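You operate a simulated robot arm through the tools that you are given. There is no shell and no other tool.

You are at the controls of a simulated robot arm. One attempt, no reset.

JOB
The yellow-band weight stands off centre on the white pan: centre it, then tare.
Fine: open the shield, set the weight inside the ring, shut the shield and tare with the weight on. Set down upright: what you pick out.

It is judged by the outcome, as a careful person would: the job done as asked, and still so three seconds after it is handed in. It fails if anything else is knocked over, pushed out of place, dropped, spilled or broken.

ROBOT AND FRAMES
A 7-joint arm with a four-finger gripper, fixed in place. Base frame: the origin is at the foot of the arm, x ahead of it, y to its left, z up; the work surface is at about z = 0.78. Lengths are in m, angles in degrees, forces in N, time in s.
Its first joint turns from -69.0 to 172.0 degrees. Payload 3.67 kg.
The TCP is the grasp point between the finger pads, 0.028 m short of the fingertips. In the tool frame z runs along the fingers and y along their closing line. The gripper opens to 0.112 m. The gripper's body begins 0.073 m behind the TCP.
Orientation is that of the tool frame in the base frame, as a unit quaternion [w, x, y, z]. With the fingers straight down and closing along the base's y, the tool's x points along the base's -x, its y along +y and its z along -z.

CONTROLS
- The arm moves only by the tool servo_tool. Its argument "moves" is a list of rows, each a list of 2 entries, a list of its own where there are three numbers: the shift along the tool's x, y, z in mm, then the turn, a rotation vector about the tool's x, y, z in degrees. In form: [[[tx, ty, tz], [wx, wy, wz]], ...]. A call has 1 to 20 rows; each row is the pose to reach, as a shift and turn from the pose commanded when the call began, along the tool's axes at that moment. "claw" is the gripper command, from -1 (shut) to 1 (fully open), values between in proportion, set as the call begins (left out, the last holds). A row lasts 0.2 s, in which the tool goes at most 0.05 m and 8.6 degrees; a call with a longer step from one row to the next is refused whole, and so is a gripper value outside its range. Where a pose cannot be reached the arm comes as near as it can. A force on the tool above 40 N (or 10 N above the force at the start of the call, whichever is more), or a blocked arm, ends the call early, and 0.2 s more pass. The fingers move at their own pace and stop on an object; they squeeze with about 30 N. The grip force told is the motor's: it shows also when the fingers shut on nothing. Time passes only in rows, and 0.2 s behind the last, so rows that repeat a pose let the fingers close. It gives the time, the measured TCP pose, the force on the tool (base axes), the opening and the grip force at its end, in the units of the frame above (readings bear some noise), with the torque about the TCP (base axes, N m) and any sound that the robot's microphone picked up.
- Cameras (640 x 400 px; columns grow to the right, rows downward): "scene" is fixed at [0.2185, -0.5047, 1.4274]; the picture's right is [-0.30, -0.96, 0.00], its down [-0.48, 0.15, -0.87] and it looks along [0.83, -0.26, -0.50] (base axes); focal length 214 px, centre (320, 200). "wrist" rides on the gripper at [0.06, -0.018, -0.104] in the tool frame; the picture's right is [0.29, 0.96, 0.00], its down [-0.80, 0.24, -0.55] and it looks along [-0.53, 0.16, 0.83] (tool axes); focal length 234 px, centre (320, 200). There is no depth. A picture from a camera that has moved, and an enlarged one, comes with that camera's place and axes in the base frame and with its lens. The place of the scene camera against the robot may be out by one fixed shift of up to 0.018 m in any direction.
- grab_frame(camera): a new picture of that camera. It takes no simulated time.
- raise_lower(by): slides the trunk up (or, below 0, down) by that many m; the arm rides with it, the base frame stays. It gives what a move gives, with no picture.
- inspect(camera, box): a new picture of the part [left, top, right, bottom] of that camera's present view, enlarged. It takes no simulated time.
- hand_in(): hands the job in; it is judged then, once.

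Nothing tells you positions but the pictures and the camera data. Unless the task says otherwise, let go and move clear before handing in.

The tools are called after "Emit:" by a JSON object that holds its "api" and its "payload". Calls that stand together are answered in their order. servo_tool: Moves the arm, as the interface text tells. Its arguments: {"type":"object","properties":{"moves":{"type":"array","items":{"type":"array"}},"claw":{"type":"number"}},"required":["moves"]} The other tools are called the same way: raise_lower (by) slides the trunk up or down; grab_frame (camera) takes a picture; inspect (camera, box) takes an enlarged picture of a part of a camera's view; hand_in () hands the job in.

At the start:

```text
time_s: 0.0
tcp_pos: [0.6203, -0.6274, 1.347]
ee_rot: [0.0, 0.0, 1.0, 0.001]
wrist_force: [1.2, -0.1, -0.1]
torque: [0.0, -0.02, 0.02]
finger_gap: 0.112
gripper_force: 0.0
trunk travel left (down, up): [-0.6, 0.24]
```

scene: 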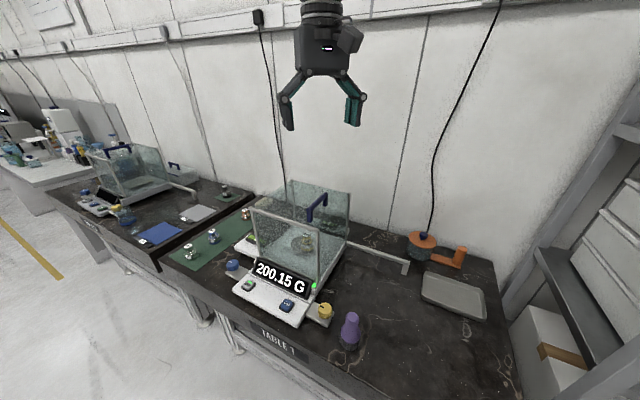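
wrist: 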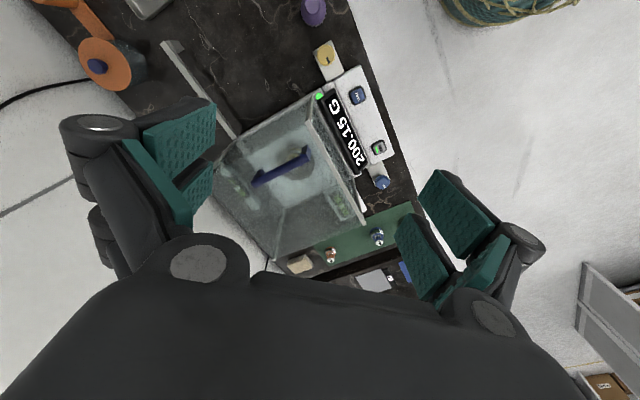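

I see a balance with a glass draft shield, its display reading 200.15 G, and several weights around. I'll look closer before moving anything.

Emit:
{"api": "inspect", "payload": {"camera": "scene", "box": [220, 170, 420, 330]}}

Emit:
{"api": "inspect", "payload": {"camera": "wrist", "box": [200, 20, 440, 280]}}

Emit:
{"api": "inspect", "payload": {"camera": "scene", "box": [60, 120, 260, 280]}}

```text
2.50 times, centred on (320, 250) of scene
camera zoom: at [0.2185, -0.5047, 1.4274], right [-0.3, -0.96, 0.0], down [-0.48, 0.15, -0.87], along [0.83, -0.26, -0.5], focal length 536 px, centre (320, 75)
```

zoom: 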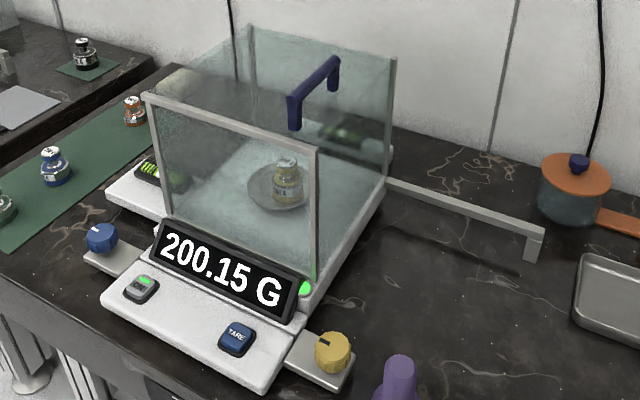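

```text
1.54 times, centred on (320, 150) of wrist
camera zoom: at [0.5589, -0.6458, 1.4514], right [-0.29, 0.96, 0.0], down [0.8, 0.24, 0.55], along [0.53, 0.16, -0.83], focal length 360 px, centre (320, 277)
```

zoom: 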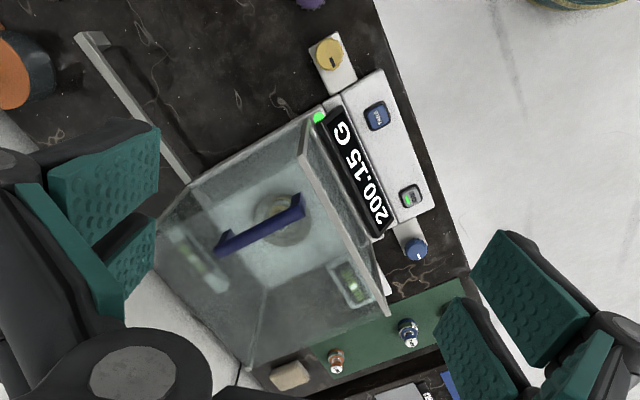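

```text
2.50 times, centred on (160, 200) of scene
camera zoom: at [0.2185, -0.5047, 1.4274], right [-0.3, -0.96, 0.0], down [-0.48, 0.15, -0.87], along [0.83, -0.26, -0.5], focal length 536 px, centre (720, 200)
```

zoom: 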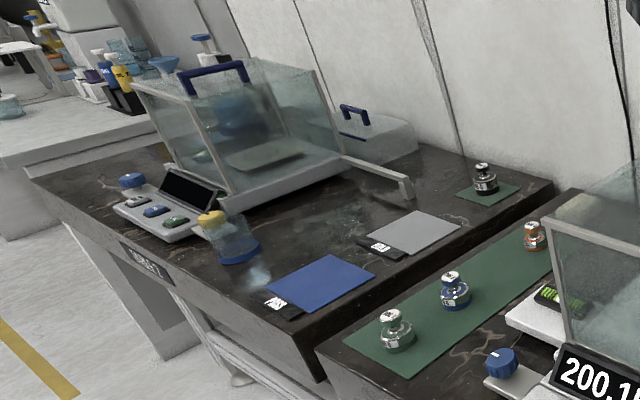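

The shield is a glass box with a blue handle, plus a rail running off to the right. I'll zoom in to understand how it opens.

Emit:
{"api": "inspect", "payload": {"camera": "scene", "box": [265, 175, 365, 240]}}

Emit:
{"api": "inspect", "payload": {"camera": "scene", "box": [230, 235, 350, 315]}}

Emit:
{"api": "inspect", "payload": {"camera": "wrist", "box": [200, 80, 380, 270]}}

Emit:
{"api": "inspect", "payload": {"camera": "scene", "box": [80, 130, 220, 220]}}

Emit:
{"api": "inspect", "payload": {"camera": "scene", "box": [320, 210, 420, 290]}}

```text
6.15 times, centred on (315, 208) of scene
camera zoom: at [0.2185, -0.5047, 1.4274], right [-0.3, -0.96, 0.0], down [-0.48, 0.15, -0.87], along [0.83, -0.26, -0.5], focal length 1320 px, centre (351, 154)
```

zoom: 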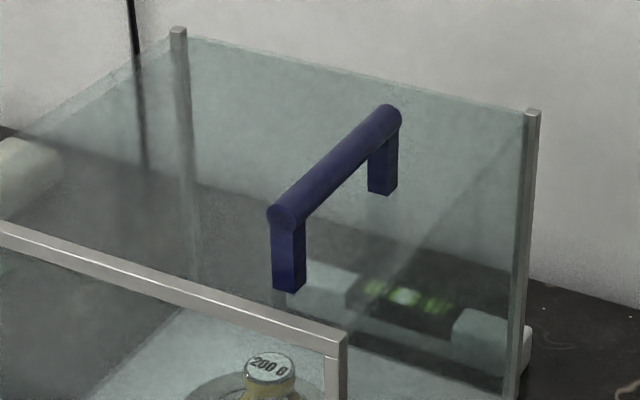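

```text
5.00 times, centred on (290, 275) of scene
camera zoom: at [0.2185, -0.5047, 1.4274], right [-0.3, -0.96, 0.0], down [-0.48, 0.15, -0.87], along [0.83, -0.26, -0.5], focal length 1072 px, centre (470, -175)
```

zoom: 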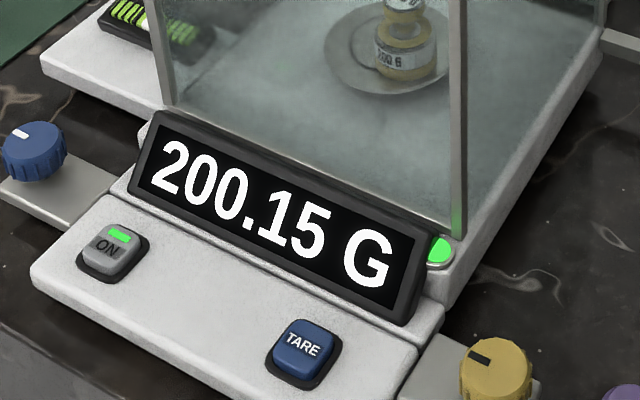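

```text
2.11 times, centred on (290, 175) of wrist
camera zoom: at [0.5589, -0.6458, 1.4514], right [-0.29, 0.96, 0.0], down [0.8, 0.24, 0.55], along [0.53, 0.16, -0.83], focal length 493 px, centre (383, 253)
```

zoom: 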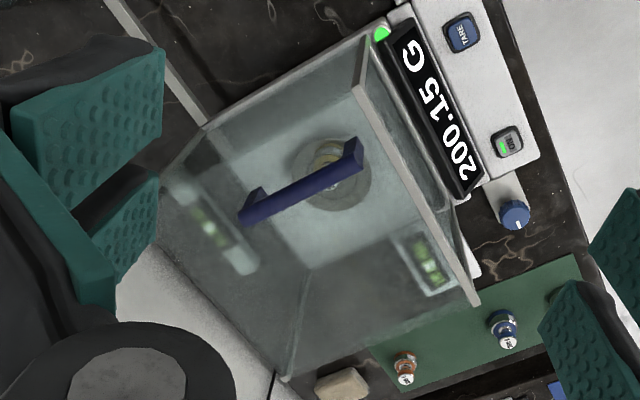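

```text
4.44 times, centred on (150, 175) of scene
camera zoom: at [0.2185, -0.5047, 1.4274], right [-0.3, -0.96, 0.0], down [-0.48, 0.15, -0.87], along [0.83, -0.26, -0.5], focal length 953 px, centre (1076, 311)
```

zoom: 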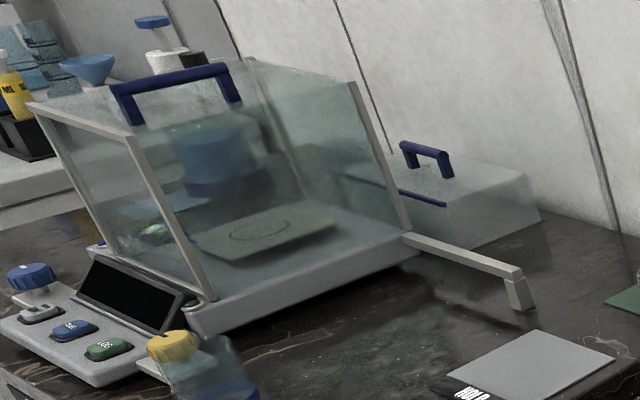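

```text
5.00 times, centred on (370, 250) of scene
camera zoom: at [0.2185, -0.5047, 1.4274], right [-0.3, -0.96, 0.0], down [-0.48, 0.15, -0.87], along [0.83, -0.26, -0.5], focal length 1072 px, centre (70, -50)
```

zoom: 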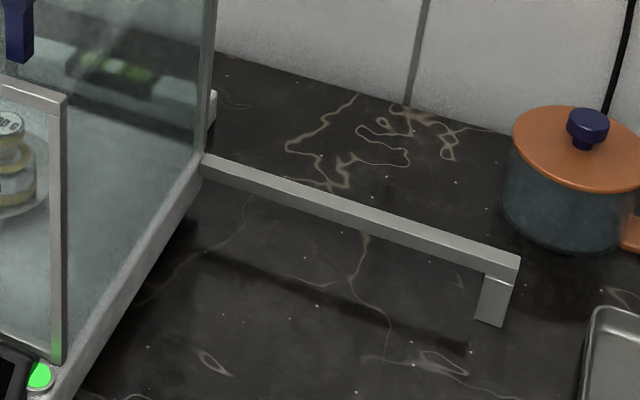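

The handle sits on top of the shield, running front to back, and the balance faces the robot at about 45°. I'll turn the tool to line up with the balance and look from another viewpoint, staying high.

Emit:
{"api": "servo_tool", "payload": {"moves": [[[10, 25, 0], [0, 0, 7.5]], [[20, 50, 0], [0, 0, 15]], [[30, 75, 0], [0, 0, 22.5]], [[40, 100, 0], [0, 0, 30]], [[55, 130, 0], [0, 0, 37.5]], [[70, 160, 0], [0, 0, 45]], [[70, 160, 0], [0, 0, 45]]]}}

Emit:
{"api": "grab_frame", "payload": {"camera": "wrist"}}

Emit:
{"api": "grab_frame", "payload": {"camera": "scene"}}

```text
time_s: 1.6
tcp_pos: [0.5511, -0.4667, 1.3477]
ee_rot: [0.0, 0.384, 0.923, 0.002]
wrist_force: [-1.6, 0.3, 0.2]
torque: [0.07, -0.04, 0.01]
finger_gap: 0.1117
gripper_force: 0.1
trunk travel left (down, up): [-0.6, 0.24]
```

```text
taken
camera wrist: at [0.4947, -0.4399, 1.4512], right [0.47, 0.88, 0.0], down [0.73, -0.4, 0.55], along [0.49, -0.26, -0.83], focal length 234 px, centre (320, 200)
```

wrist: 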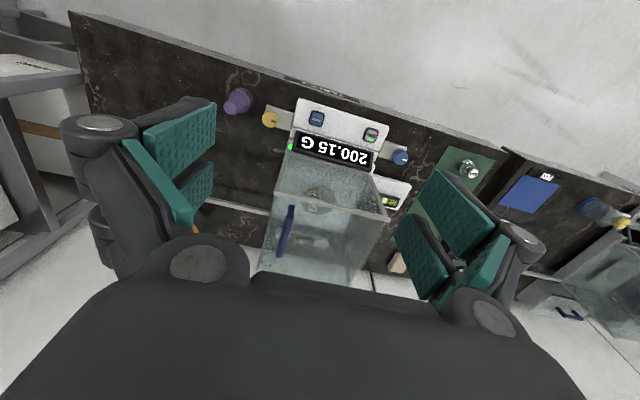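

```text
taken
```

scene: 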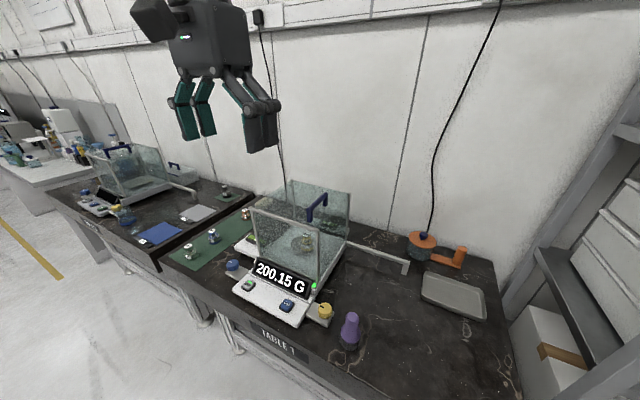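

Emit:
{"api": "inspect", "payload": {"camera": "wrist", "box": [240, 80, 420, 290]}}

```text
1.90 times, centred on (330, 185) of wrist
camera zoom: at [0.4947, -0.4399, 1.4512], right [0.47, 0.88, 0.0], down [0.73, -0.4, 0.55], along [0.49, -0.26, -0.83], focal length 446 px, centre (301, 229)
```

zoom: 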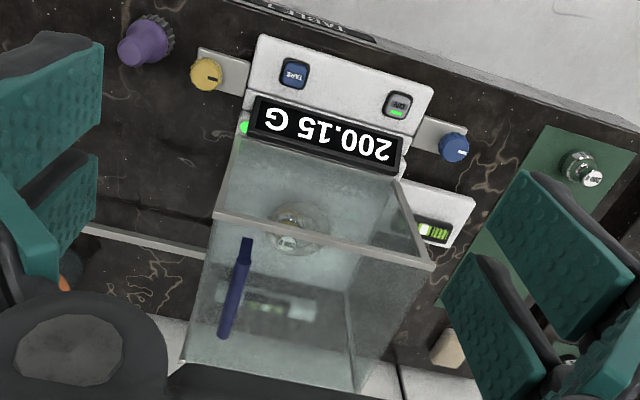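

Emit:
{"api": "servo_tool", "payload": {"moves": [[[-20, -19, 0], [0, 0, -7.5]], [[-40, -38, 0], [0, 0, -15]], [[-60, -57, 0], [0, 0, -22.5]], [[-80, -76, 0], [0, 0, -30]], [[-100, -95, 0], [0, 0, -37.5]], [[-120, -114, 0], [0, 0, -45]], [[-140, -133, 0], [0, 0, -52.5]], [[-160, -152, 0], [0, 0, -60]], [[-180, -171, 20], [0, 0, -67.5]], [[-200, -190, 50], [0, 0, -75]], [[-220, -210, 80], [0, 0, -82.5]], [[-242, -229, 100], [0, 0, -90]], [[-242, -229, 100], [0, 0, -90]]]}}

Emit:
{"api": "grab_frame", "payload": {"camera": "wrist"}}

Emit:
{"api": "grab_frame", "payload": {"camera": "scene"}}

```text
time_s: 4.4
tcp_pos: [0.5573, -0.8039, 1.2491]
ee_rot: [0.0, -0.383, 0.924, 0.001]
wrist_force: [0.5, -0.7, 0.2]
torque: [0.06, 0.0, 0.01]
finger_gap: 0.112
gripper_force: 0.1
trunk travel left (down, up): [-0.6, 0.24]
```

```text
taken
camera wrist: at [0.5269, -0.8602, 1.3524], right [-0.88, 0.47, 0.0], down [0.39, 0.73, 0.56], along [0.26, 0.49, -0.83], focal length 234 px, centre (320, 200)
```

wrist: 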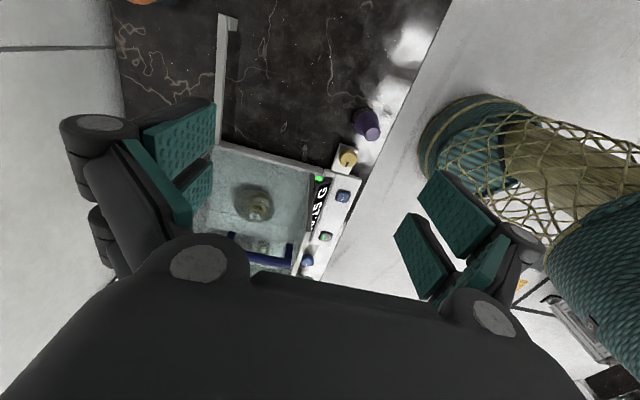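

```text
taken
```

scene: 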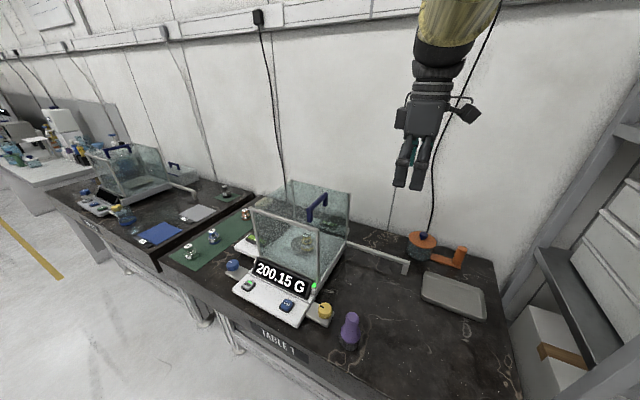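

Emit:
{"api": "inspect", "payload": {"camera": "wrist", "box": [190, 120, 370, 280]}}

```text
2.50 times, centred on (280, 200) of wrist
camera zoom: at [0.5269, -0.8602, 1.3524], right [-0.88, 0.47, 0.0], down [0.39, 0.73, 0.56], along [0.26, 0.49, -0.83], focal length 585 px, centre (420, 200)
```

zoom: 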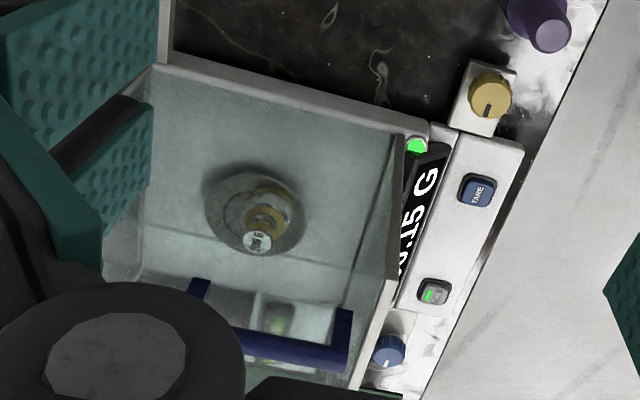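

Emit:
{"api": "servo_tool", "payload": {"moves": [[[10, 0, 20], [0, -7.5, 0]], [[20, 0, 50], [0, -15, 0]], [[30, 0, 80], [0, -22.5, 0]], [[40, 0, 110], [0, -30, 0]], [[50, 0, 140], [0, -35, 0]], [[50, 0, 140], [0, -35, 0]]]}}

Emit:
{"api": "grab_frame", "payload": {"camera": "wrist"}}

```text
time_s: 5.8
tcp_pos: [0.521, -0.8391, 1.1061]
ee_rot: [0.278, -0.365, 0.881, 0.118]
wrist_force: [0.3, -0.2, 0.1]
torque: [0.01, -0.02, -0.02]
finger_gap: 0.112
gripper_force: 0.0
trunk travel left (down, up): [-0.6, 0.24]
```

```text
taken
camera wrist: at [0.4567, -0.9308, 1.157], right [-0.84, 0.51, -0.16], down [0.07, 0.4, 0.91], along [0.53, 0.76, -0.37], focal length 234 px, centre (320, 200)
```

wrist: 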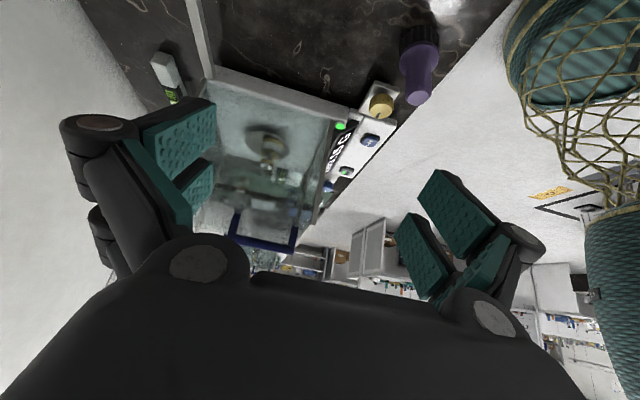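

Emit:
{"api": "inspect", "payload": {"camera": "wrist", "box": [190, 40, 370, 260]}}

Emit:
{"api": "inspect", "payload": {"camera": "wrist", "box": [200, 160, 340, 260]}}

Emit:
{"api": "inspect", "payload": {"camera": "wrist", "box": [150, 20, 270, 120]}}

```text
1.82 times, centred on (280, 150) of wrist
camera zoom: at [0.4567, -0.9308, 1.157], right [-0.84, 0.51, -0.16], down [0.07, 0.4, 0.91], along [0.53, 0.76, -0.37], focal length 426 px, centre (393, 291)
```

zoom: 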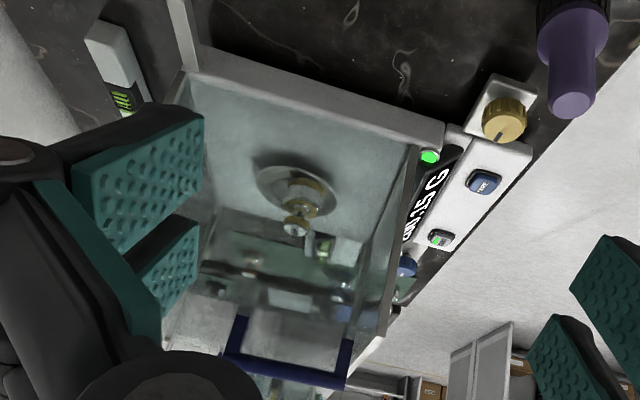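

```text
4.00 times, centred on (270, 210) of wrist
camera zoom: at [0.4567, -0.9308, 1.157], right [-0.84, 0.51, -0.16], down [0.07, 0.4, 0.91], along [0.53, 0.76, -0.37], focal length 937 px, centre (520, 160)
```

zoom: 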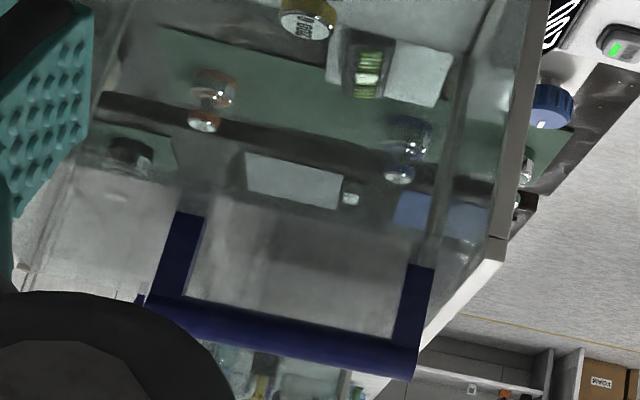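

```text
4.00 times, centred on (210, 70) of wrist
camera zoom: at [0.4567, -0.9308, 1.157], right [-0.84, 0.51, -0.16], down [0.07, 0.4, 0.91], along [0.53, 0.76, -0.37], focal length 937 px, centre (760, 720)
```

zoom: 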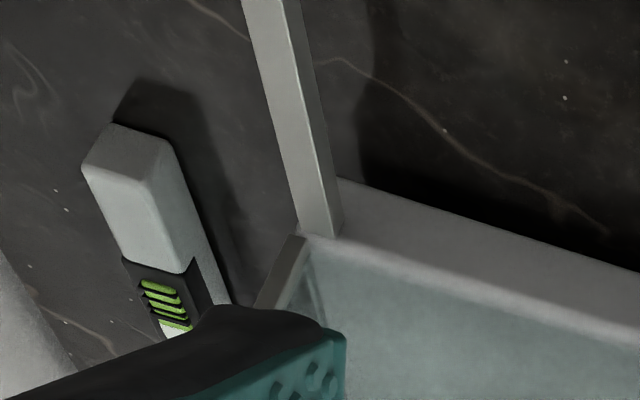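

The box is about 25 cm square, centred near (0.84, -0.64), with its top near z≈1.06; the handle bar is near (0.75, -0.66, 1.10), off to the right, and the rail runs right. So I take it the lid/door slides right. I'll go back up and orient for the handle.

Emit:
{"api": "servo_tool", "payload": {"moves": [[[-23, 0, -33], [0, 7, 0]], [[-46, 0, -66], [0, 14, 0]], [[-69, 0, -98], [0, 21, 0]], [[-92, 0, -131], [0, 28, 0]], [[-115, 0, -164], [0, 35, 0]], [[-115, 0, -164], [0, 35, 0]]]}}

```text
time_s: 7.2
tcp_pos: [0.525, -0.8475, 1.3003]
ee_rot: [0.001, -0.382, 0.924, 0.003]
wrist_force: [-0.7, 0.2, -0.6]
torque: [0.01, -0.04, 0.0]
finger_gap: 0.1117
gripper_force: 0.0
trunk travel left (down, up): [-0.6, 0.24]
```

Emit:
{"api": "servo_tool", "payload": {"moves": [[[-24, -2, 0], [0, 0, 7.5]], [[-48, -4, 0], [0, 0, 15]], [[-73, -6, 0], [0, 0, 22.5]], [[-97, -8, 0], [0, 0, 30]], [[-121, -11, 0], [0, 0, 37.5]], [[-145, -13, 0], [0, 0, 45]], [[-170, -15, 0], [0, 0, 52.5]], [[-194, -17, 0], [0, 0, 60]], [[-218, -19, 0], [0, 0, 67.5]], [[-242, -21, 0], [0, 0, 75]], [[-267, -24, 0], [0, 0, 82.5]], [[-291, -26, 0], [0, 0, 90]], [[-291, -26, 0], [0, 0, 90]]]}}

Emit:
{"api": "grab_frame", "payload": {"camera": "wrist"}}

Emit:
{"api": "grab_frame", "payload": {"camera": "scene"}}

```text
time_s: 10.0
tcp_pos: [0.7468, -0.6501, 1.3058]
ee_rot: [-0.001, 0.384, 0.924, 0.002]
wrist_force: [0.0, -0.4, -1.0]
torque: [0.07, -0.02, 0.0]
finger_gap: 0.1119
gripper_force: 0.1
trunk travel left (down, up): [-0.6, 0.24]
```

```text
taken
camera wrist: at [0.6909, -0.6222, 1.41], right [0.48, 0.88, 0.0], down [0.73, -0.4, 0.55], along [0.49, -0.26, -0.83], focal length 234 px, centre (320, 200)
```

wrist: 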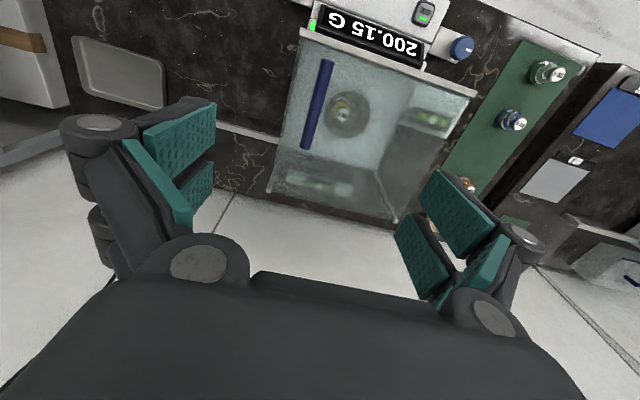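

```text
taken
```

scene: 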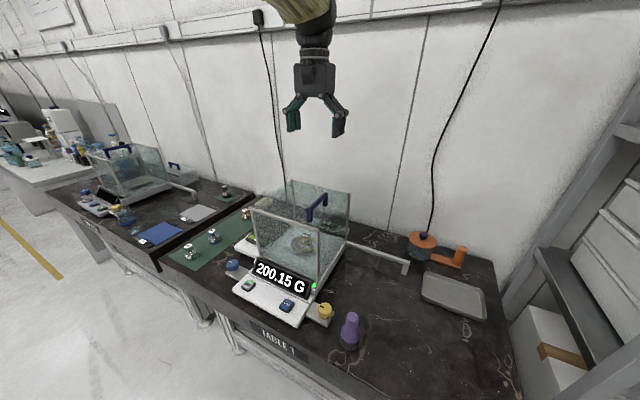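

Emit:
{"api": "inspect", "payload": {"camera": "wrist", "box": [230, 0, 490, 230]}}

```text
1.74 times, centred on (360, 115) of wrist
camera zoom: at [0.6909, -0.6222, 1.41], right [0.48, 0.88, 0.0], down [0.73, -0.4, 0.55], along [0.49, -0.26, -0.83], focal length 407 px, centre (250, 348)
```

zoom: 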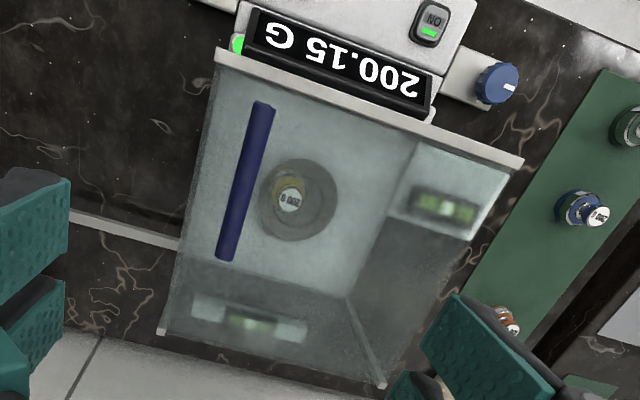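

The camera agrees with my estimate of the bar (centre about 0.750, -0.659, 1.10). I'll descend partway with open fingers and check alignment.

Emit:
{"api": "servo_tool", "payload": {"moves": [[[-8, -4, 30], [0, 0, 0]], [[-8, -4, 60], [0, 0, 0]], [[-8, -4, 90], [0, 0, 0]], [[-8, -4, 120], [0, 0, 0]], [[-8, -4, 150], [0, 0, 0]], [[-8, -4, 150], [0, 0, 0]]], "claw": 0.2}}

Emit:
{"api": "grab_frame", "payload": {"camera": "wrist"}}

Emit:
{"api": "grab_frame", "payload": {"camera": "scene"}}

```text
time_s: 11.4
tcp_pos: [0.7515, -0.6571, 1.158]
ee_rot: [0.0, 0.383, 0.924, 0.0]
wrist_force: [0.1, 0.1, -0.4]
torque: [-0.01, -0.02, 0.01]
finger_gap: 0.0675
gripper_force: 0.1
trunk travel left (down, up): [-0.6, 0.24]
```

```text
taken
camera wrist: at [0.695, -0.6283, 1.2628], right [0.47, 0.88, 0.0], down [0.73, -0.39, 0.55], along [0.49, -0.26, -0.83], focal length 234 px, centre (320, 200)
```

wrist: 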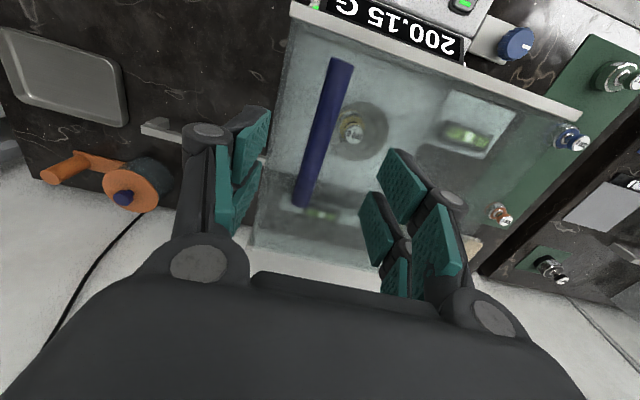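

```text
taken
```

scene: 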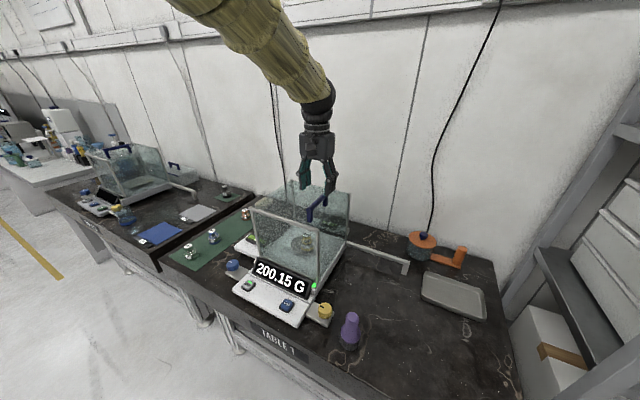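

Emit:
{"api": "servo_tool", "payload": {"moves": [[[0, -4, 15], [0, 0, 0]], [[0, -4, 30], [0, 0, 0]], [[0, -4, 45], [0, 0, 0]], [[0, -4, 56], [0, 0, 0]], [[0, -4, 56], [0, 0, 0]]]}}

Emit:
{"api": "grab_frame", "payload": {"camera": "wrist"}}

Emit:
{"api": "inspect", "payload": {"camera": "scene", "box": [250, 150, 390, 260]}}

```text
time_s: 12.6
tcp_pos: [0.7473, -0.6583, 1.102]
ee_rot: [0.0, 0.383, 0.924, 0.0]
wrist_force: [-0.9, -1.2, 0.1]
torque: [0.01, 0.0, -0.01]
finger_gap: 0.0674
gripper_force: 0.0
trunk travel left (down, up): [-0.6, 0.24]
```

```text
taken
camera wrist: at [0.6909, -0.6303, 1.2057], right [0.47, 0.88, 0.0], down [0.73, -0.39, 0.55], along [0.49, -0.26, -0.83], focal length 234 px, centre (320, 200)
```

wrist: 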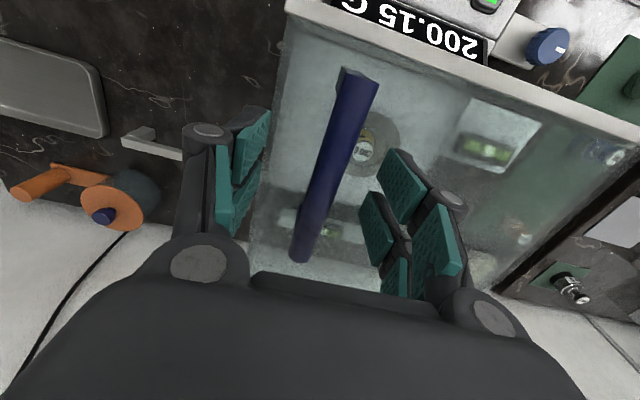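

```text
3.64 times, centred on (320, 205) of scene
camera zoom: at [0.2185, -0.5047, 1.4274], right [-0.3, -0.96, 0.0], down [-0.48, 0.15, -0.87], along [0.83, -0.26, -0.5], focal length 780 px, centre (320, 182)
```

zoom: 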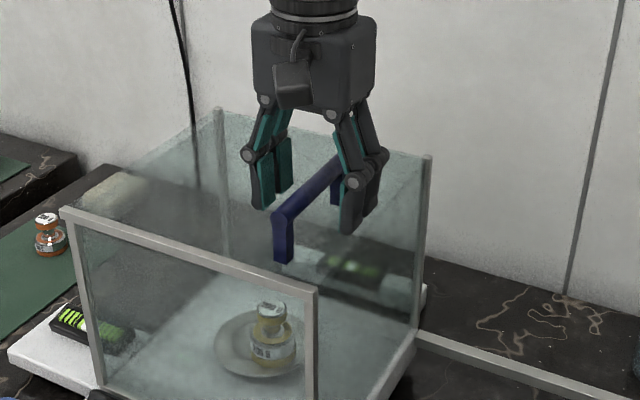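

Emit:
{"api": "servo_tool", "payload": {"moves": [[[0, 0, 0], [0, 0, 0]], [[0, 0, 0], [0, 0, 0]], [[0, 0, 0], [0, 0, 0]], [[0, 0, 0], [0, 0, 0]]], "claw": -1}}

Emit:
{"api": "inspect", "payload": {"camera": "scene", "box": [250, 150, 390, 260]}}

```text
time_s: 13.6
tcp_pos: [0.748, -0.6594, 1.1007]
ee_rot: [0.0, 0.383, 0.924, 0.0]
wrist_force: [-0.4, 1.8, -3.1]
torque: [-0.16, -0.18, -0.01]
finger_gap: 0.0153
gripper_force: 44.8
trunk travel left (down, up): [-0.6, 0.24]
```

```text
3.64 times, centred on (320, 205) of scene
camera zoom: at [0.2185, -0.5047, 1.4274], right [-0.3, -0.96, 0.0], down [-0.48, 0.15, -0.87], along [0.83, -0.26, -0.5], focal length 780 px, centre (320, 182)
```

zoom: 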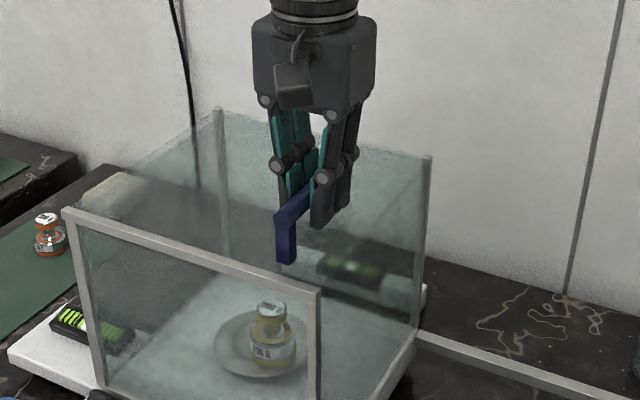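

The bar is gripped (15 mm). Next is a gentle, slow test pull to the right along the rail direction.

Emit:
{"api": "servo_tool", "payload": {"moves": [[[0, -3, 0], [0, 0, 0]], [[0, -7, 0], [0, 0, 0]], [[0, -12, 0], [0, 0, 0]], [[0, -17, 0], [0, 0, 0]], [[0, -20, 0], [0, 0, 0]]]}}

Emit:
{"api": "inspect", "payload": {"camera": "scene", "box": [230, 160, 430, 320]}}

```text
time_s: 14.8
tcp_pos: [0.733, -0.6728, 1.1005]
ee_rot: [0.0, 0.383, 0.924, 0.0]
wrist_force: [-8.3, 9.5, -5.8]
torque: [-0.11, -0.13, 0.01]
finger_gap: 0.0148
gripper_force: 45.3
trunk travel left (down, up): [-0.6, 0.24]
```

```text
2.50 times, centred on (330, 240) of scene
camera zoom: at [0.2185, -0.5047, 1.4274], right [-0.3, -0.96, 0.0], down [-0.48, 0.15, -0.87], along [0.83, -0.26, -0.5], focal length 536 px, centre (295, 100)
```

zoom: 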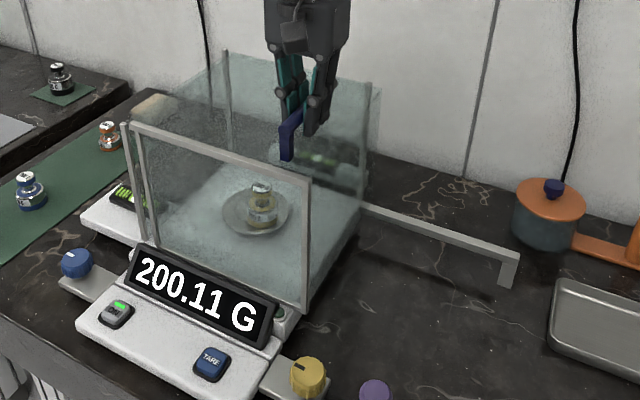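

The whole glass hood is moving right, the lamp switched off, and the weight is unaffected. There is some side force toward the front, so I'll follow the rail slightly more that way.

Emit:
{"api": "servo_tool", "payload": {"moves": [[[0.8, -4, 0], [0, 0, 0]], [[1.2, -9, 0], [0, 0, 0]], [[1.5, -15, 0], [0, 0, 0]], [[1.8, -21, 0], [0, 0, 0]], [[2.1, -27, 0], [0, 0, 0]], [[2.3, -30, 0], [0, 0, 0]]]}}

Emit:
{"api": "inspect", "payload": {"camera": "scene", "box": [230, 160, 430, 320]}}

Emit:
{"api": "grab_frame", "payload": {"camera": "wrist"}}

```text
time_s: 16.2
tcp_pos: [0.714, -0.6926, 1.1017]
ee_rot: [0.001, 0.383, 0.924, -0.001]
wrist_force: [7.2, -5.8, 3.5]
torque: [0.81, 0.79, -0.05]
finger_gap: 0.0149
gripper_force: 45.2
trunk travel left (down, up): [-0.6, 0.24]
```

```text
2.50 times, centred on (330, 240) of scene
camera zoom: at [0.2185, -0.5047, 1.4274], right [-0.3, -0.96, 0.0], down [-0.48, 0.15, -0.87], along [0.83, -0.26, -0.5], focal length 536 px, centre (295, 100)
```

zoom: 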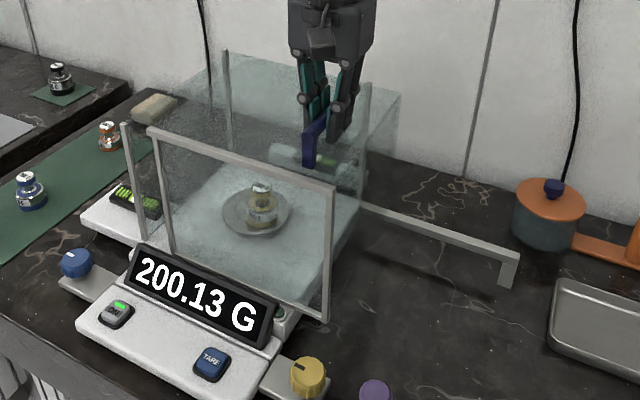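

```text
taken
camera wrist: at [0.6569, -0.6647, 1.2051], right [0.47, 0.88, 0.0], down [0.73, -0.39, 0.55], along [0.49, -0.26, -0.83], focal length 234 px, centre (320, 200)
```

wrist: 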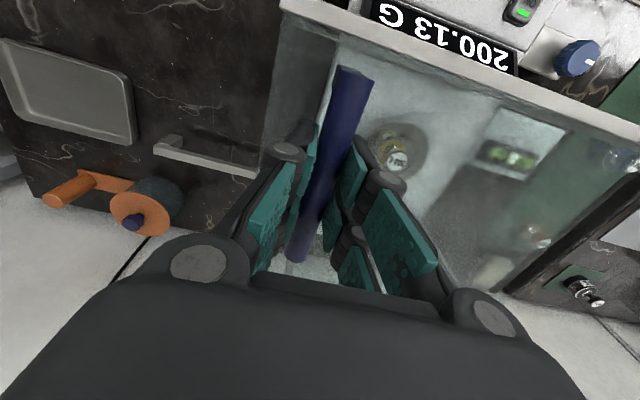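

Emit:
{"api": "servo_tool", "payload": {"moves": [[[-0.3, -6, 0], [0, 0, 0]], [[0, -14, 0], [0, 0, 0]], [[0.3, -23, 0], [0, 0, 0]], [[0.6, -32, 0], [0, 0, 0]], [[0.9, -41, 0], [0, 0, 0]], [[1.3, -50, 0], [0, 0, 0]], [[1.6, -58, 0], [0, 0, 0]], [[1.7, -60, 0], [0, 0, 0]]]}}

Emit:
{"api": "inspect", "payload": {"camera": "scene", "box": [230, 160, 430, 320]}}

```text
time_s: 18.0
tcp_pos: [0.6692, -0.7355, 1.1007]
ee_rot: [0.001, 0.383, 0.924, 0.001]
wrist_force: [24.1, -22.2, 19.5]
torque: [-0.02, 0.0, -0.06]
finger_gap: 0.0149
gripper_force: 45.0
trunk travel left (down, up): [-0.6, 0.24]
```

```text
2.50 times, centred on (330, 240) of scene
camera zoom: at [0.2185, -0.5047, 1.4274], right [-0.3, -0.96, 0.0], down [-0.48, 0.15, -0.87], along [0.83, -0.26, -0.5], focal length 536 px, centre (295, 100)
```

zoom: 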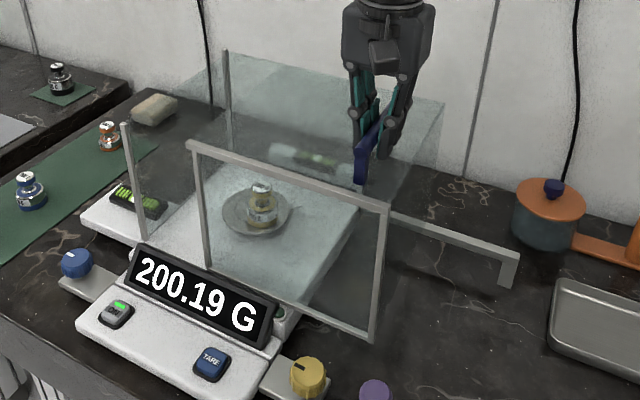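

Force has built up toward the back and upward, so I'll relax the hand position a little before going on.

Emit:
{"api": "servo_tool", "payload": {"moves": [[[-0.8, 0, -0.4], [0, 0, 0]], [[-1.5, 0, -0.8], [0, 0, 0]], [[-1.5, 0, -0.8], [0, 0, 0]]]}}

```text
time_s: 18.8
tcp_pos: [0.6696, -0.7351, 1.1005]
ee_rot: [-0.002, 0.383, 0.924, 0.001]
wrist_force: [15.9, -15.7, 6.9]
torque: [-0.47, -0.49, 0.07]
finger_gap: 0.0152
gripper_force: 45.4
trunk travel left (down, up): [-0.6, 0.24]
```

Emit:
{"api": "servo_tool", "payload": {"moves": [[[-1.5, 0, -0.2], [0, 0, 0]], [[-3.1, -5, -0.5], [0, 0, 0]], [[-3.4, -13, -0.65], [0, 0, 0]], [[-3.6, -22, -0.8], [0, 0, 0]], [[-3.9, -31, -0.95], [0, 0, 0]], [[-4.1, -38, -1.1], [0, 0, 0]], [[-4.2, -40, -1.1], [0, 0, 0]]]}}

Emit:
{"api": "inspect", "payload": {"camera": "scene", "box": [230, 160, 430, 320]}}

```text
time_s: 20.4
tcp_pos: [0.643, -0.7666, 1.1034]
ee_rot: [0.0, 0.383, 0.924, 0.0]
wrist_force: [-18.8, 21.6, -26.9]
torque: [0.26, 0.25, -0.06]
finger_gap: 0.0153
gripper_force: 45.2
trunk travel left (down, up): [-0.6, 0.24]
```

```text
2.50 times, centred on (330, 240) of scene
camera zoom: at [0.2185, -0.5047, 1.4274], right [-0.3, -0.96, 0.0], down [-0.48, 0.15, -0.87], along [0.83, -0.26, -0.5], focal length 536 px, centre (295, 100)
```

zoom: 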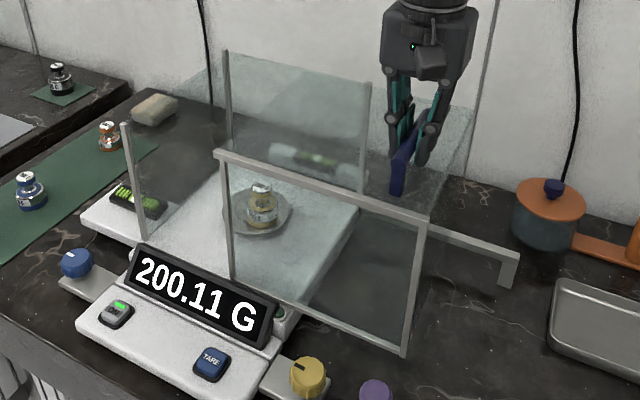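

Emit:
{"api": "servo_tool", "payload": {"moves": [[[1.2, 0, 0.5], [0, 0, 0]], [[2.5, 0, 1.0], [0, 0, 0]], [[2.5, 0, 1.0], [0, 0, 0]]]}}

```text
time_s: 21.2
tcp_pos: [0.6435, -0.7664, 1.1027]
ee_rot: [0.001, 0.383, 0.924, -0.001]
wrist_force: [-2.0, 0.2, -6.3]
torque: [0.81, 0.83, -0.12]
finger_gap: 0.0148
gripper_force: 44.9
trunk travel left (down, up): [-0.6, 0.24]
```

Emit:
{"api": "servo_tool", "payload": {"moves": [[[0, -5, 0], [0, 0, 0]], [[0, -13, 0], [0, 0, 0]], [[0, -21, -0.1], [0, 0, 0]], [[0, -29, -0.1], [0, 0, 0]], [[0, -35, -0.2], [0, 0, 0]], [[0, -35, -0.2], [0, 0, 0]]]}}

```text
time_s: 22.6
tcp_pos: [0.6192, -0.791, 1.1021]
ee_rot: [0.001, 0.383, 0.924, -0.001]
wrist_force: [21.8, -20.9, 23.7]
torque: [-0.31, -0.28, -0.37]
finger_gap: 0.0154
gripper_force: 45.6
trunk travel left (down, up): [-0.6, 0.24]
```

Emit:
{"api": "servo_tool", "payload": {"moves": [[[-1.2, 0, -0.5], [0, 0, 0]], [[-2.4, 0, -0.9], [0, 0, 0]], [[-2.4, 0, -0.9], [0, 0, 0]]]}}

Emit:
{"api": "inspect", "payload": {"camera": "scene", "box": [230, 160, 430, 320]}}

```text
time_s: 23.4
tcp_pos: [0.6174, -0.7904, 1.1016]
ee_rot: [-0.001, 0.382, 0.924, 0.001]
wrist_force: [0.8, -0.1, 10.5]
torque: [-0.38, -0.39, 0.04]
finger_gap: 0.0152
gripper_force: 45.0
trunk travel left (down, up): [-0.6, 0.24]
```

```text
2.50 times, centred on (330, 240) of scene
camera zoom: at [0.2185, -0.5047, 1.4274], right [-0.3, -0.96, 0.0], down [-0.48, 0.15, -0.87], along [0.83, -0.26, -0.5], focal length 536 px, centre (295, 100)
```

zoom: 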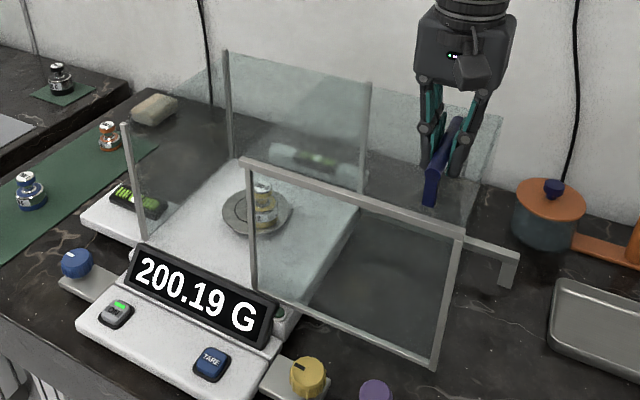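

Emit:
{"api": "servo_tool", "payload": {"moves": [[[0, -4, -0.3], [0, 0, 0]], [[-0.2, -11, -0.4], [0, 0, 0]], [[-0.4, -18, -0.5], [0, 0, 0]], [[-0.6, -25, -0.6], [0, 0, 0]], [[-0.7, -30, -0.6], [0, 0, 0]], [[-0.7, -30, -0.6], [0, 0, 0]]]}}

Emit:
{"api": "inspect", "payload": {"camera": "scene", "box": [230, 160, 430, 320]}}

```text
time_s: 24.8
tcp_pos: [0.5969, -0.8123, 1.1028]
ee_rot: [-0.002, 0.383, 0.924, 0.001]
wrist_force: [-14.9, 15.8, -13.7]
torque: [0.89, 0.95, 0.1]
finger_gap: 0.0151
gripper_force: 44.8
trunk travel left (down, up): [-0.6, 0.24]
```

```text
2.50 times, centred on (330, 240) of scene
camera zoom: at [0.2185, -0.5047, 1.4274], right [-0.3, -0.96, 0.0], down [-0.48, 0.15, -0.87], along [0.83, -0.26, -0.5], focal length 536 px, centre (295, 100)
```

zoom: 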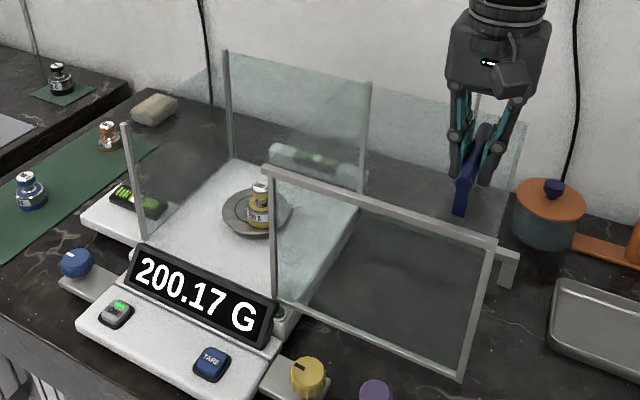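

Emit:
{"api": "servo_tool", "payload": {"moves": [[[0.8, -1, 0.3], [0, 0, 0]], [[1.4, -5, 0.5], [0, 0, 0]], [[1.4, -10, 0.5], [0, 0, 0]], [[1.4, -15, 0.5], [0, 0, 0]], [[1.4, -15, 0.5], [0, 0, 0]]]}}

Emit:
{"api": "inspect", "payload": {"camera": "scene", "box": [230, 160, 430, 320]}}

```text
time_s: 26.0
tcp_pos: [0.5853, -0.8211, 1.1029]
ee_rot: [-0.001, 0.383, 0.924, 0.0]
wrist_force: [-11.9, 12.9, -17.1]
torque: [0.65, 0.69, 0.04]
finger_gap: 0.015
gripper_force: 44.9
trunk travel left (down, up): [-0.6, 0.24]
```

```text
2.50 times, centred on (330, 240) of scene
camera zoom: at [0.2185, -0.5047, 1.4274], right [-0.3, -0.96, 0.0], down [-0.48, 0.15, -0.87], along [0.83, -0.26, -0.5], focal length 536 px, centre (295, 100)
```

zoom: 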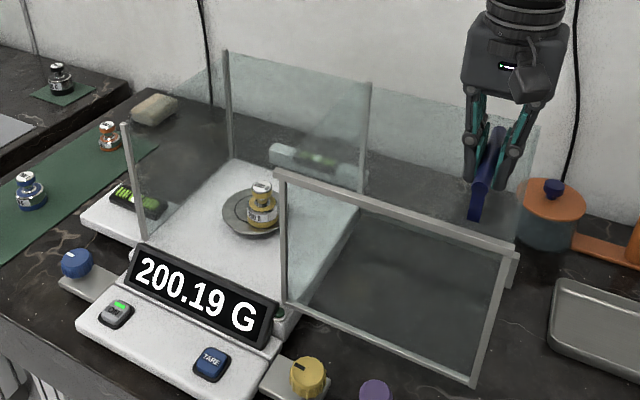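

The hood is open about 230 mm and the weight is fully exposed. I'll relieve the residual force, release, and back up.

Emit:
{"api": "servo_tool", "payload": {"moves": [[[0.8, 1, 0.4], [0, 0, 0]], [[1.4, 1, 0.8], [0, 0, 0]], [[1.4, 1, 0.8], [0, 0, 0]]]}}

Emit:
{"api": "servo_tool", "payload": {"moves": [[[0, 0, 0], [0, 0, 0]], [[0, 0, 0], [0, 0, 0]], [[0, 0, 0], [0, 0, 0]]], "claw": 0.2}}

Emit:
{"api": "servo_tool", "payload": {"moves": [[[0, 0, -20], [0, 0, 0]], [[0, 0, -45], [0, 0, 0]], [[0, 0, -80], [0, 0, 0]], [[0, 0, -120], [0, 0, 0]], [[0, 0, -160], [0, 0, 0]], [[0, 0, -160], [0, 0, 0]]]}}

Emit:
{"api": "grab_frame", "payload": {"camera": "scene"}}

Emit:
{"api": "grab_frame", "payload": {"camera": "wrist"}}

```text
time_s: 26.8
tcp_pos: [0.5855, -0.8212, 1.102]
ee_rot: [0.0, 0.382, 0.924, -0.001]
wrist_force: [-1.9, 0.8, -9.1]
torque: [-0.14, -0.1, -0.08]
finger_gap: 0.0153
gripper_force: 45.3
trunk travel left (down, up): [-0.6, 0.24]
```

```text
time_s: 27.6
tcp_pos: [0.5848, -0.8198, 1.1028]
ee_rot: [0.0, 0.383, 0.924, 0.0]
wrist_force: [-0.3, -0.1, -0.2]
torque: [0.0, 0.03, -0.01]
finger_gap: 0.0673
gripper_force: 0.0
trunk travel left (down, up): [-0.6, 0.24]
```

```text
time_s: 29.0
tcp_pos: [0.5846, -0.82, 1.2622]
ee_rot: [-0.001, 0.383, 0.924, 0.0]
wrist_force: [0.6, -0.5, 0.2]
torque: [0.0, 0.03, 0.0]
finger_gap: 0.0672
gripper_force: 0.0
trunk travel left (down, up): [-0.6, 0.24]
```

```text
taken
```

scene: 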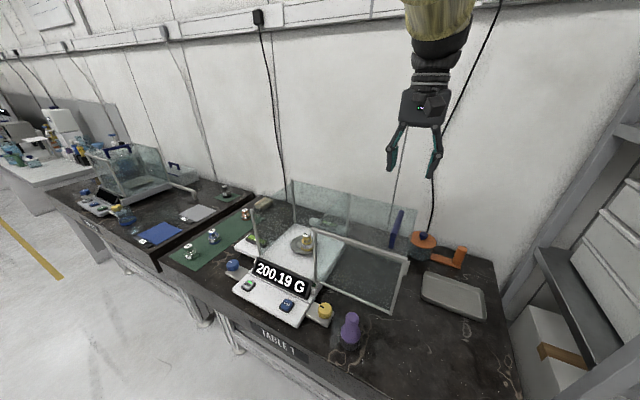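

```text
taken
camera wrist: at [0.5288, -0.7919, 1.3658], right [0.47, 0.88, 0.0], down [0.73, -0.39, 0.55], along [0.49, -0.26, -0.83], focal length 234 px, centre (320, 200)
```

wrist: 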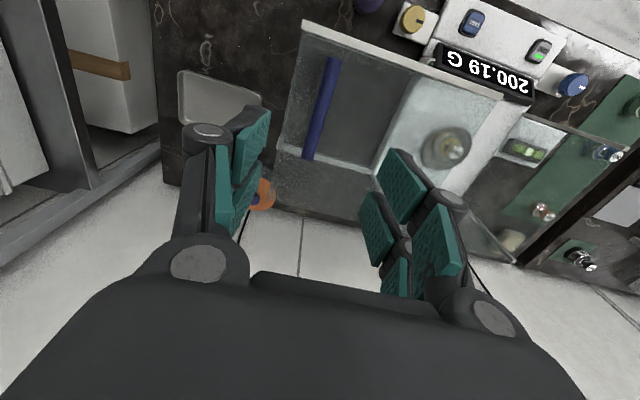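

Emit:
{"api": "servo_tool", "payload": {"moves": [[[2, 29, 0], [0, 0, 0]], [[4, 58, 0], [0, 0, 0]], [[6, 88, 0], [0, 0, 0]], [[9, 117, 0], [0, 0, 0]], [[11, 146, 0], [0, 0, 0]], [[13, 175, 0], [0, 0, 0]], [[15, 204, 0], [0, 0, 0]], [[18, 234, 10], [0, 0, 0]], [[20, 263, 20], [0, 0, 0]], [[22, 292, 32], [0, 0, 0]], [[22, 292, 32], [0, 0, 0]]], "claw": 0.0}}

Emit:
{"api": "grab_frame", "payload": {"camera": "wrist"}}

Emit:
{"api": "inspect", "payload": {"camera": "wrist", "box": [250, 40, 450, 200]}}

Emit:
{"api": "inspect", "payload": {"camera": "scene", "box": [260, 210, 360, 280]}}

```text
time_s: 31.4
tcp_pos: [0.7775, -0.5977, 1.2301]
ee_rot: [0.001, 0.383, 0.924, 0.0]
wrist_force: [0.7, -0.2, -0.1]
torque: [0.0, -0.04, -0.02]
finger_gap: 0.056
gripper_force: 0.1
trunk travel left (down, up): [-0.6, 0.24]
```

```text
taken
camera wrist: at [0.7208, -0.5689, 1.3342], right [0.47, 0.88, 0.0], down [0.73, -0.39, 0.55], along [0.49, -0.26, -0.83], focal length 234 px, centre (320, 200)
```

wrist: 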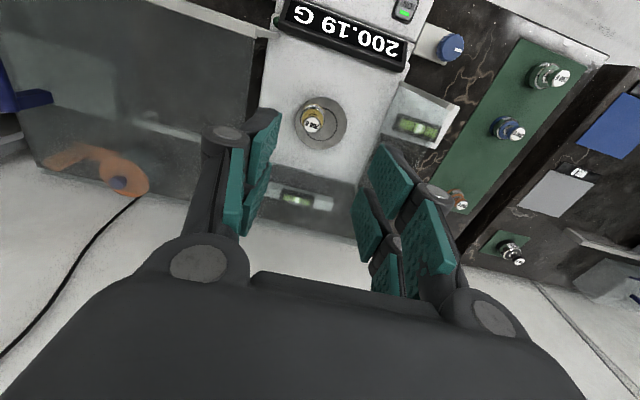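

```text
2.50 times, centred on (350, 120) of wrist
camera zoom: at [0.7208, -0.5689, 1.3342], right [0.47, 0.88, 0.0], down [0.73, -0.39, 0.55], along [0.49, -0.26, -0.83], focal length 585 px, centre (245, 400)
```

zoom: 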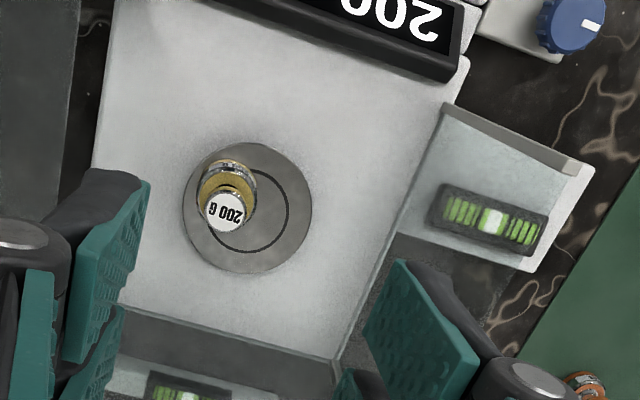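

```text
5.71 times, centred on (310, 245) of scene
camera zoom: at [0.2185, -0.5047, 1.4274], right [-0.3, -0.96, 0.0], down [-0.48, 0.15, -0.87], along [0.83, -0.26, -0.5], focal length 1226 px, centre (377, -57)
```

zoom: 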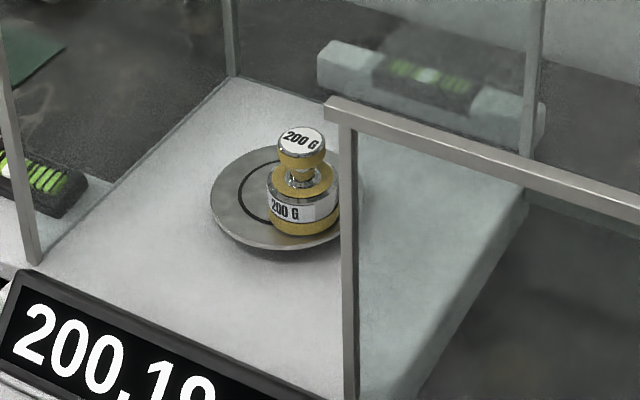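

The weight's top is near (0.817, -0.636, 0.92) and the pan centre near (0.837, -0.629), so it needs to go about 18 mm left and 8 mm back. I'll move above it and see how far the arm reaches with the tool straight down.

Emit:
{"api": "servo_tool", "payload": {"moves": [[[-14, 0, 0], [0, 0, 0]], [[-28, 0, 0], [0, 0, 0]], [[-42, 0, 20], [0, 0, 0]], [[-55, 1, 50], [0, 0, 0]], [[-55, 1, 80], [0, 0, 0]], [[-55, 1, 110], [0, 0, 0]], [[-55, 1, 110], [0, 0, 0]]], "claw": 0.0}}

Emit:
{"api": "grab_frame", "payload": {"camera": "wrist"}}

Emit:
{"api": "grab_frame", "payload": {"camera": "scene"}}

```text
time_s: 33.0
tcp_pos: [0.8173, -0.6326, 1.1197]
ee_rot: [0.0, 0.383, 0.924, 0.0]
wrist_force: [0.1, 0.0, 0.5]
torque: [-0.02, -0.03, 0.0]
finger_gap: 0.056
gripper_force: 0.0
trunk travel left (down, up): [-0.6, 0.24]
```

```text
taken
camera wrist: at [0.7614, -0.6043, 1.2238], right [0.47, 0.88, 0.0], down [0.73, -0.39, 0.55], along [0.49, -0.26, -0.83], focal length 234 px, centre (320, 200)
```

wrist: 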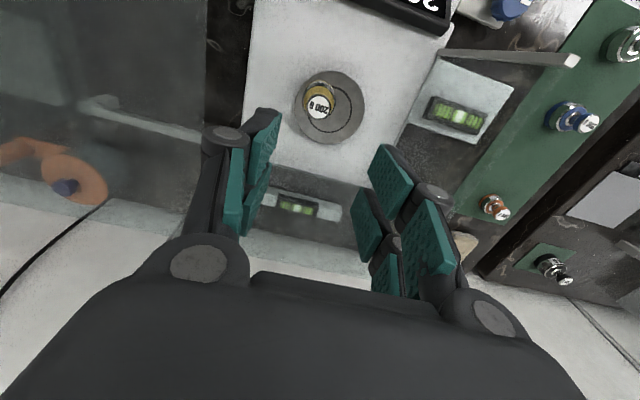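

```text
taken
```

scene: 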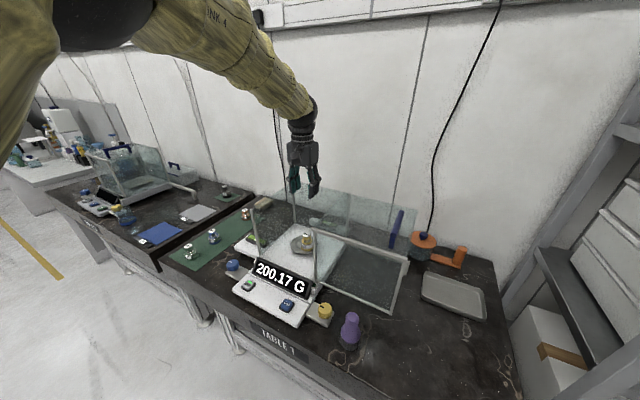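

Emit:
{"api": "inspect", "payload": {"camera": "wrist", "box": [270, 50, 400, 160]}}

Emit:
{"api": "inspect", "payload": {"camera": "scene", "box": [260, 160, 360, 280]}}

```text
3.64 times, centred on (335, 105) of wrist
camera zoom: at [0.7614, -0.6043, 1.2238], right [0.47, 0.88, 0.0], down [0.73, -0.39, 0.55], along [0.49, -0.26, -0.83], focal length 852 px, centre (266, 546)
```

zoom: 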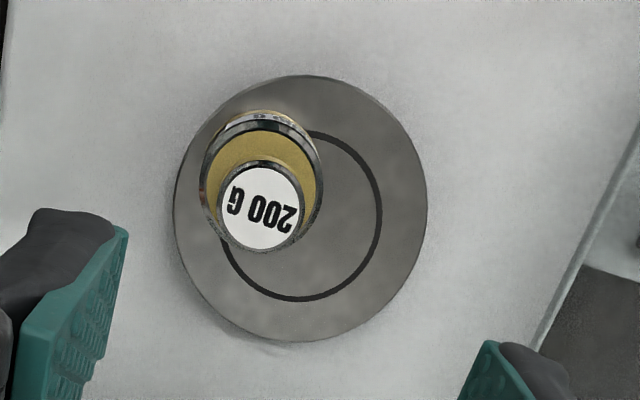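

```text
3.33 times, centred on (310, 220) of scene
camera zoom: at [0.2185, -0.5047, 1.4274], right [-0.3, -0.96, 0.0], down [-0.48, 0.15, -0.87], along [0.83, -0.26, -0.5], focal length 715 px, centre (353, 133)
```

zoom: 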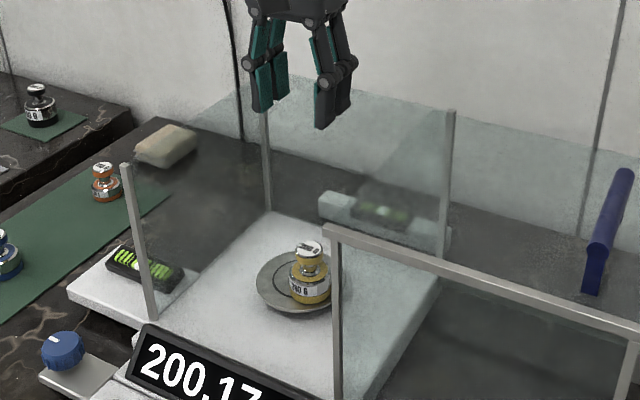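

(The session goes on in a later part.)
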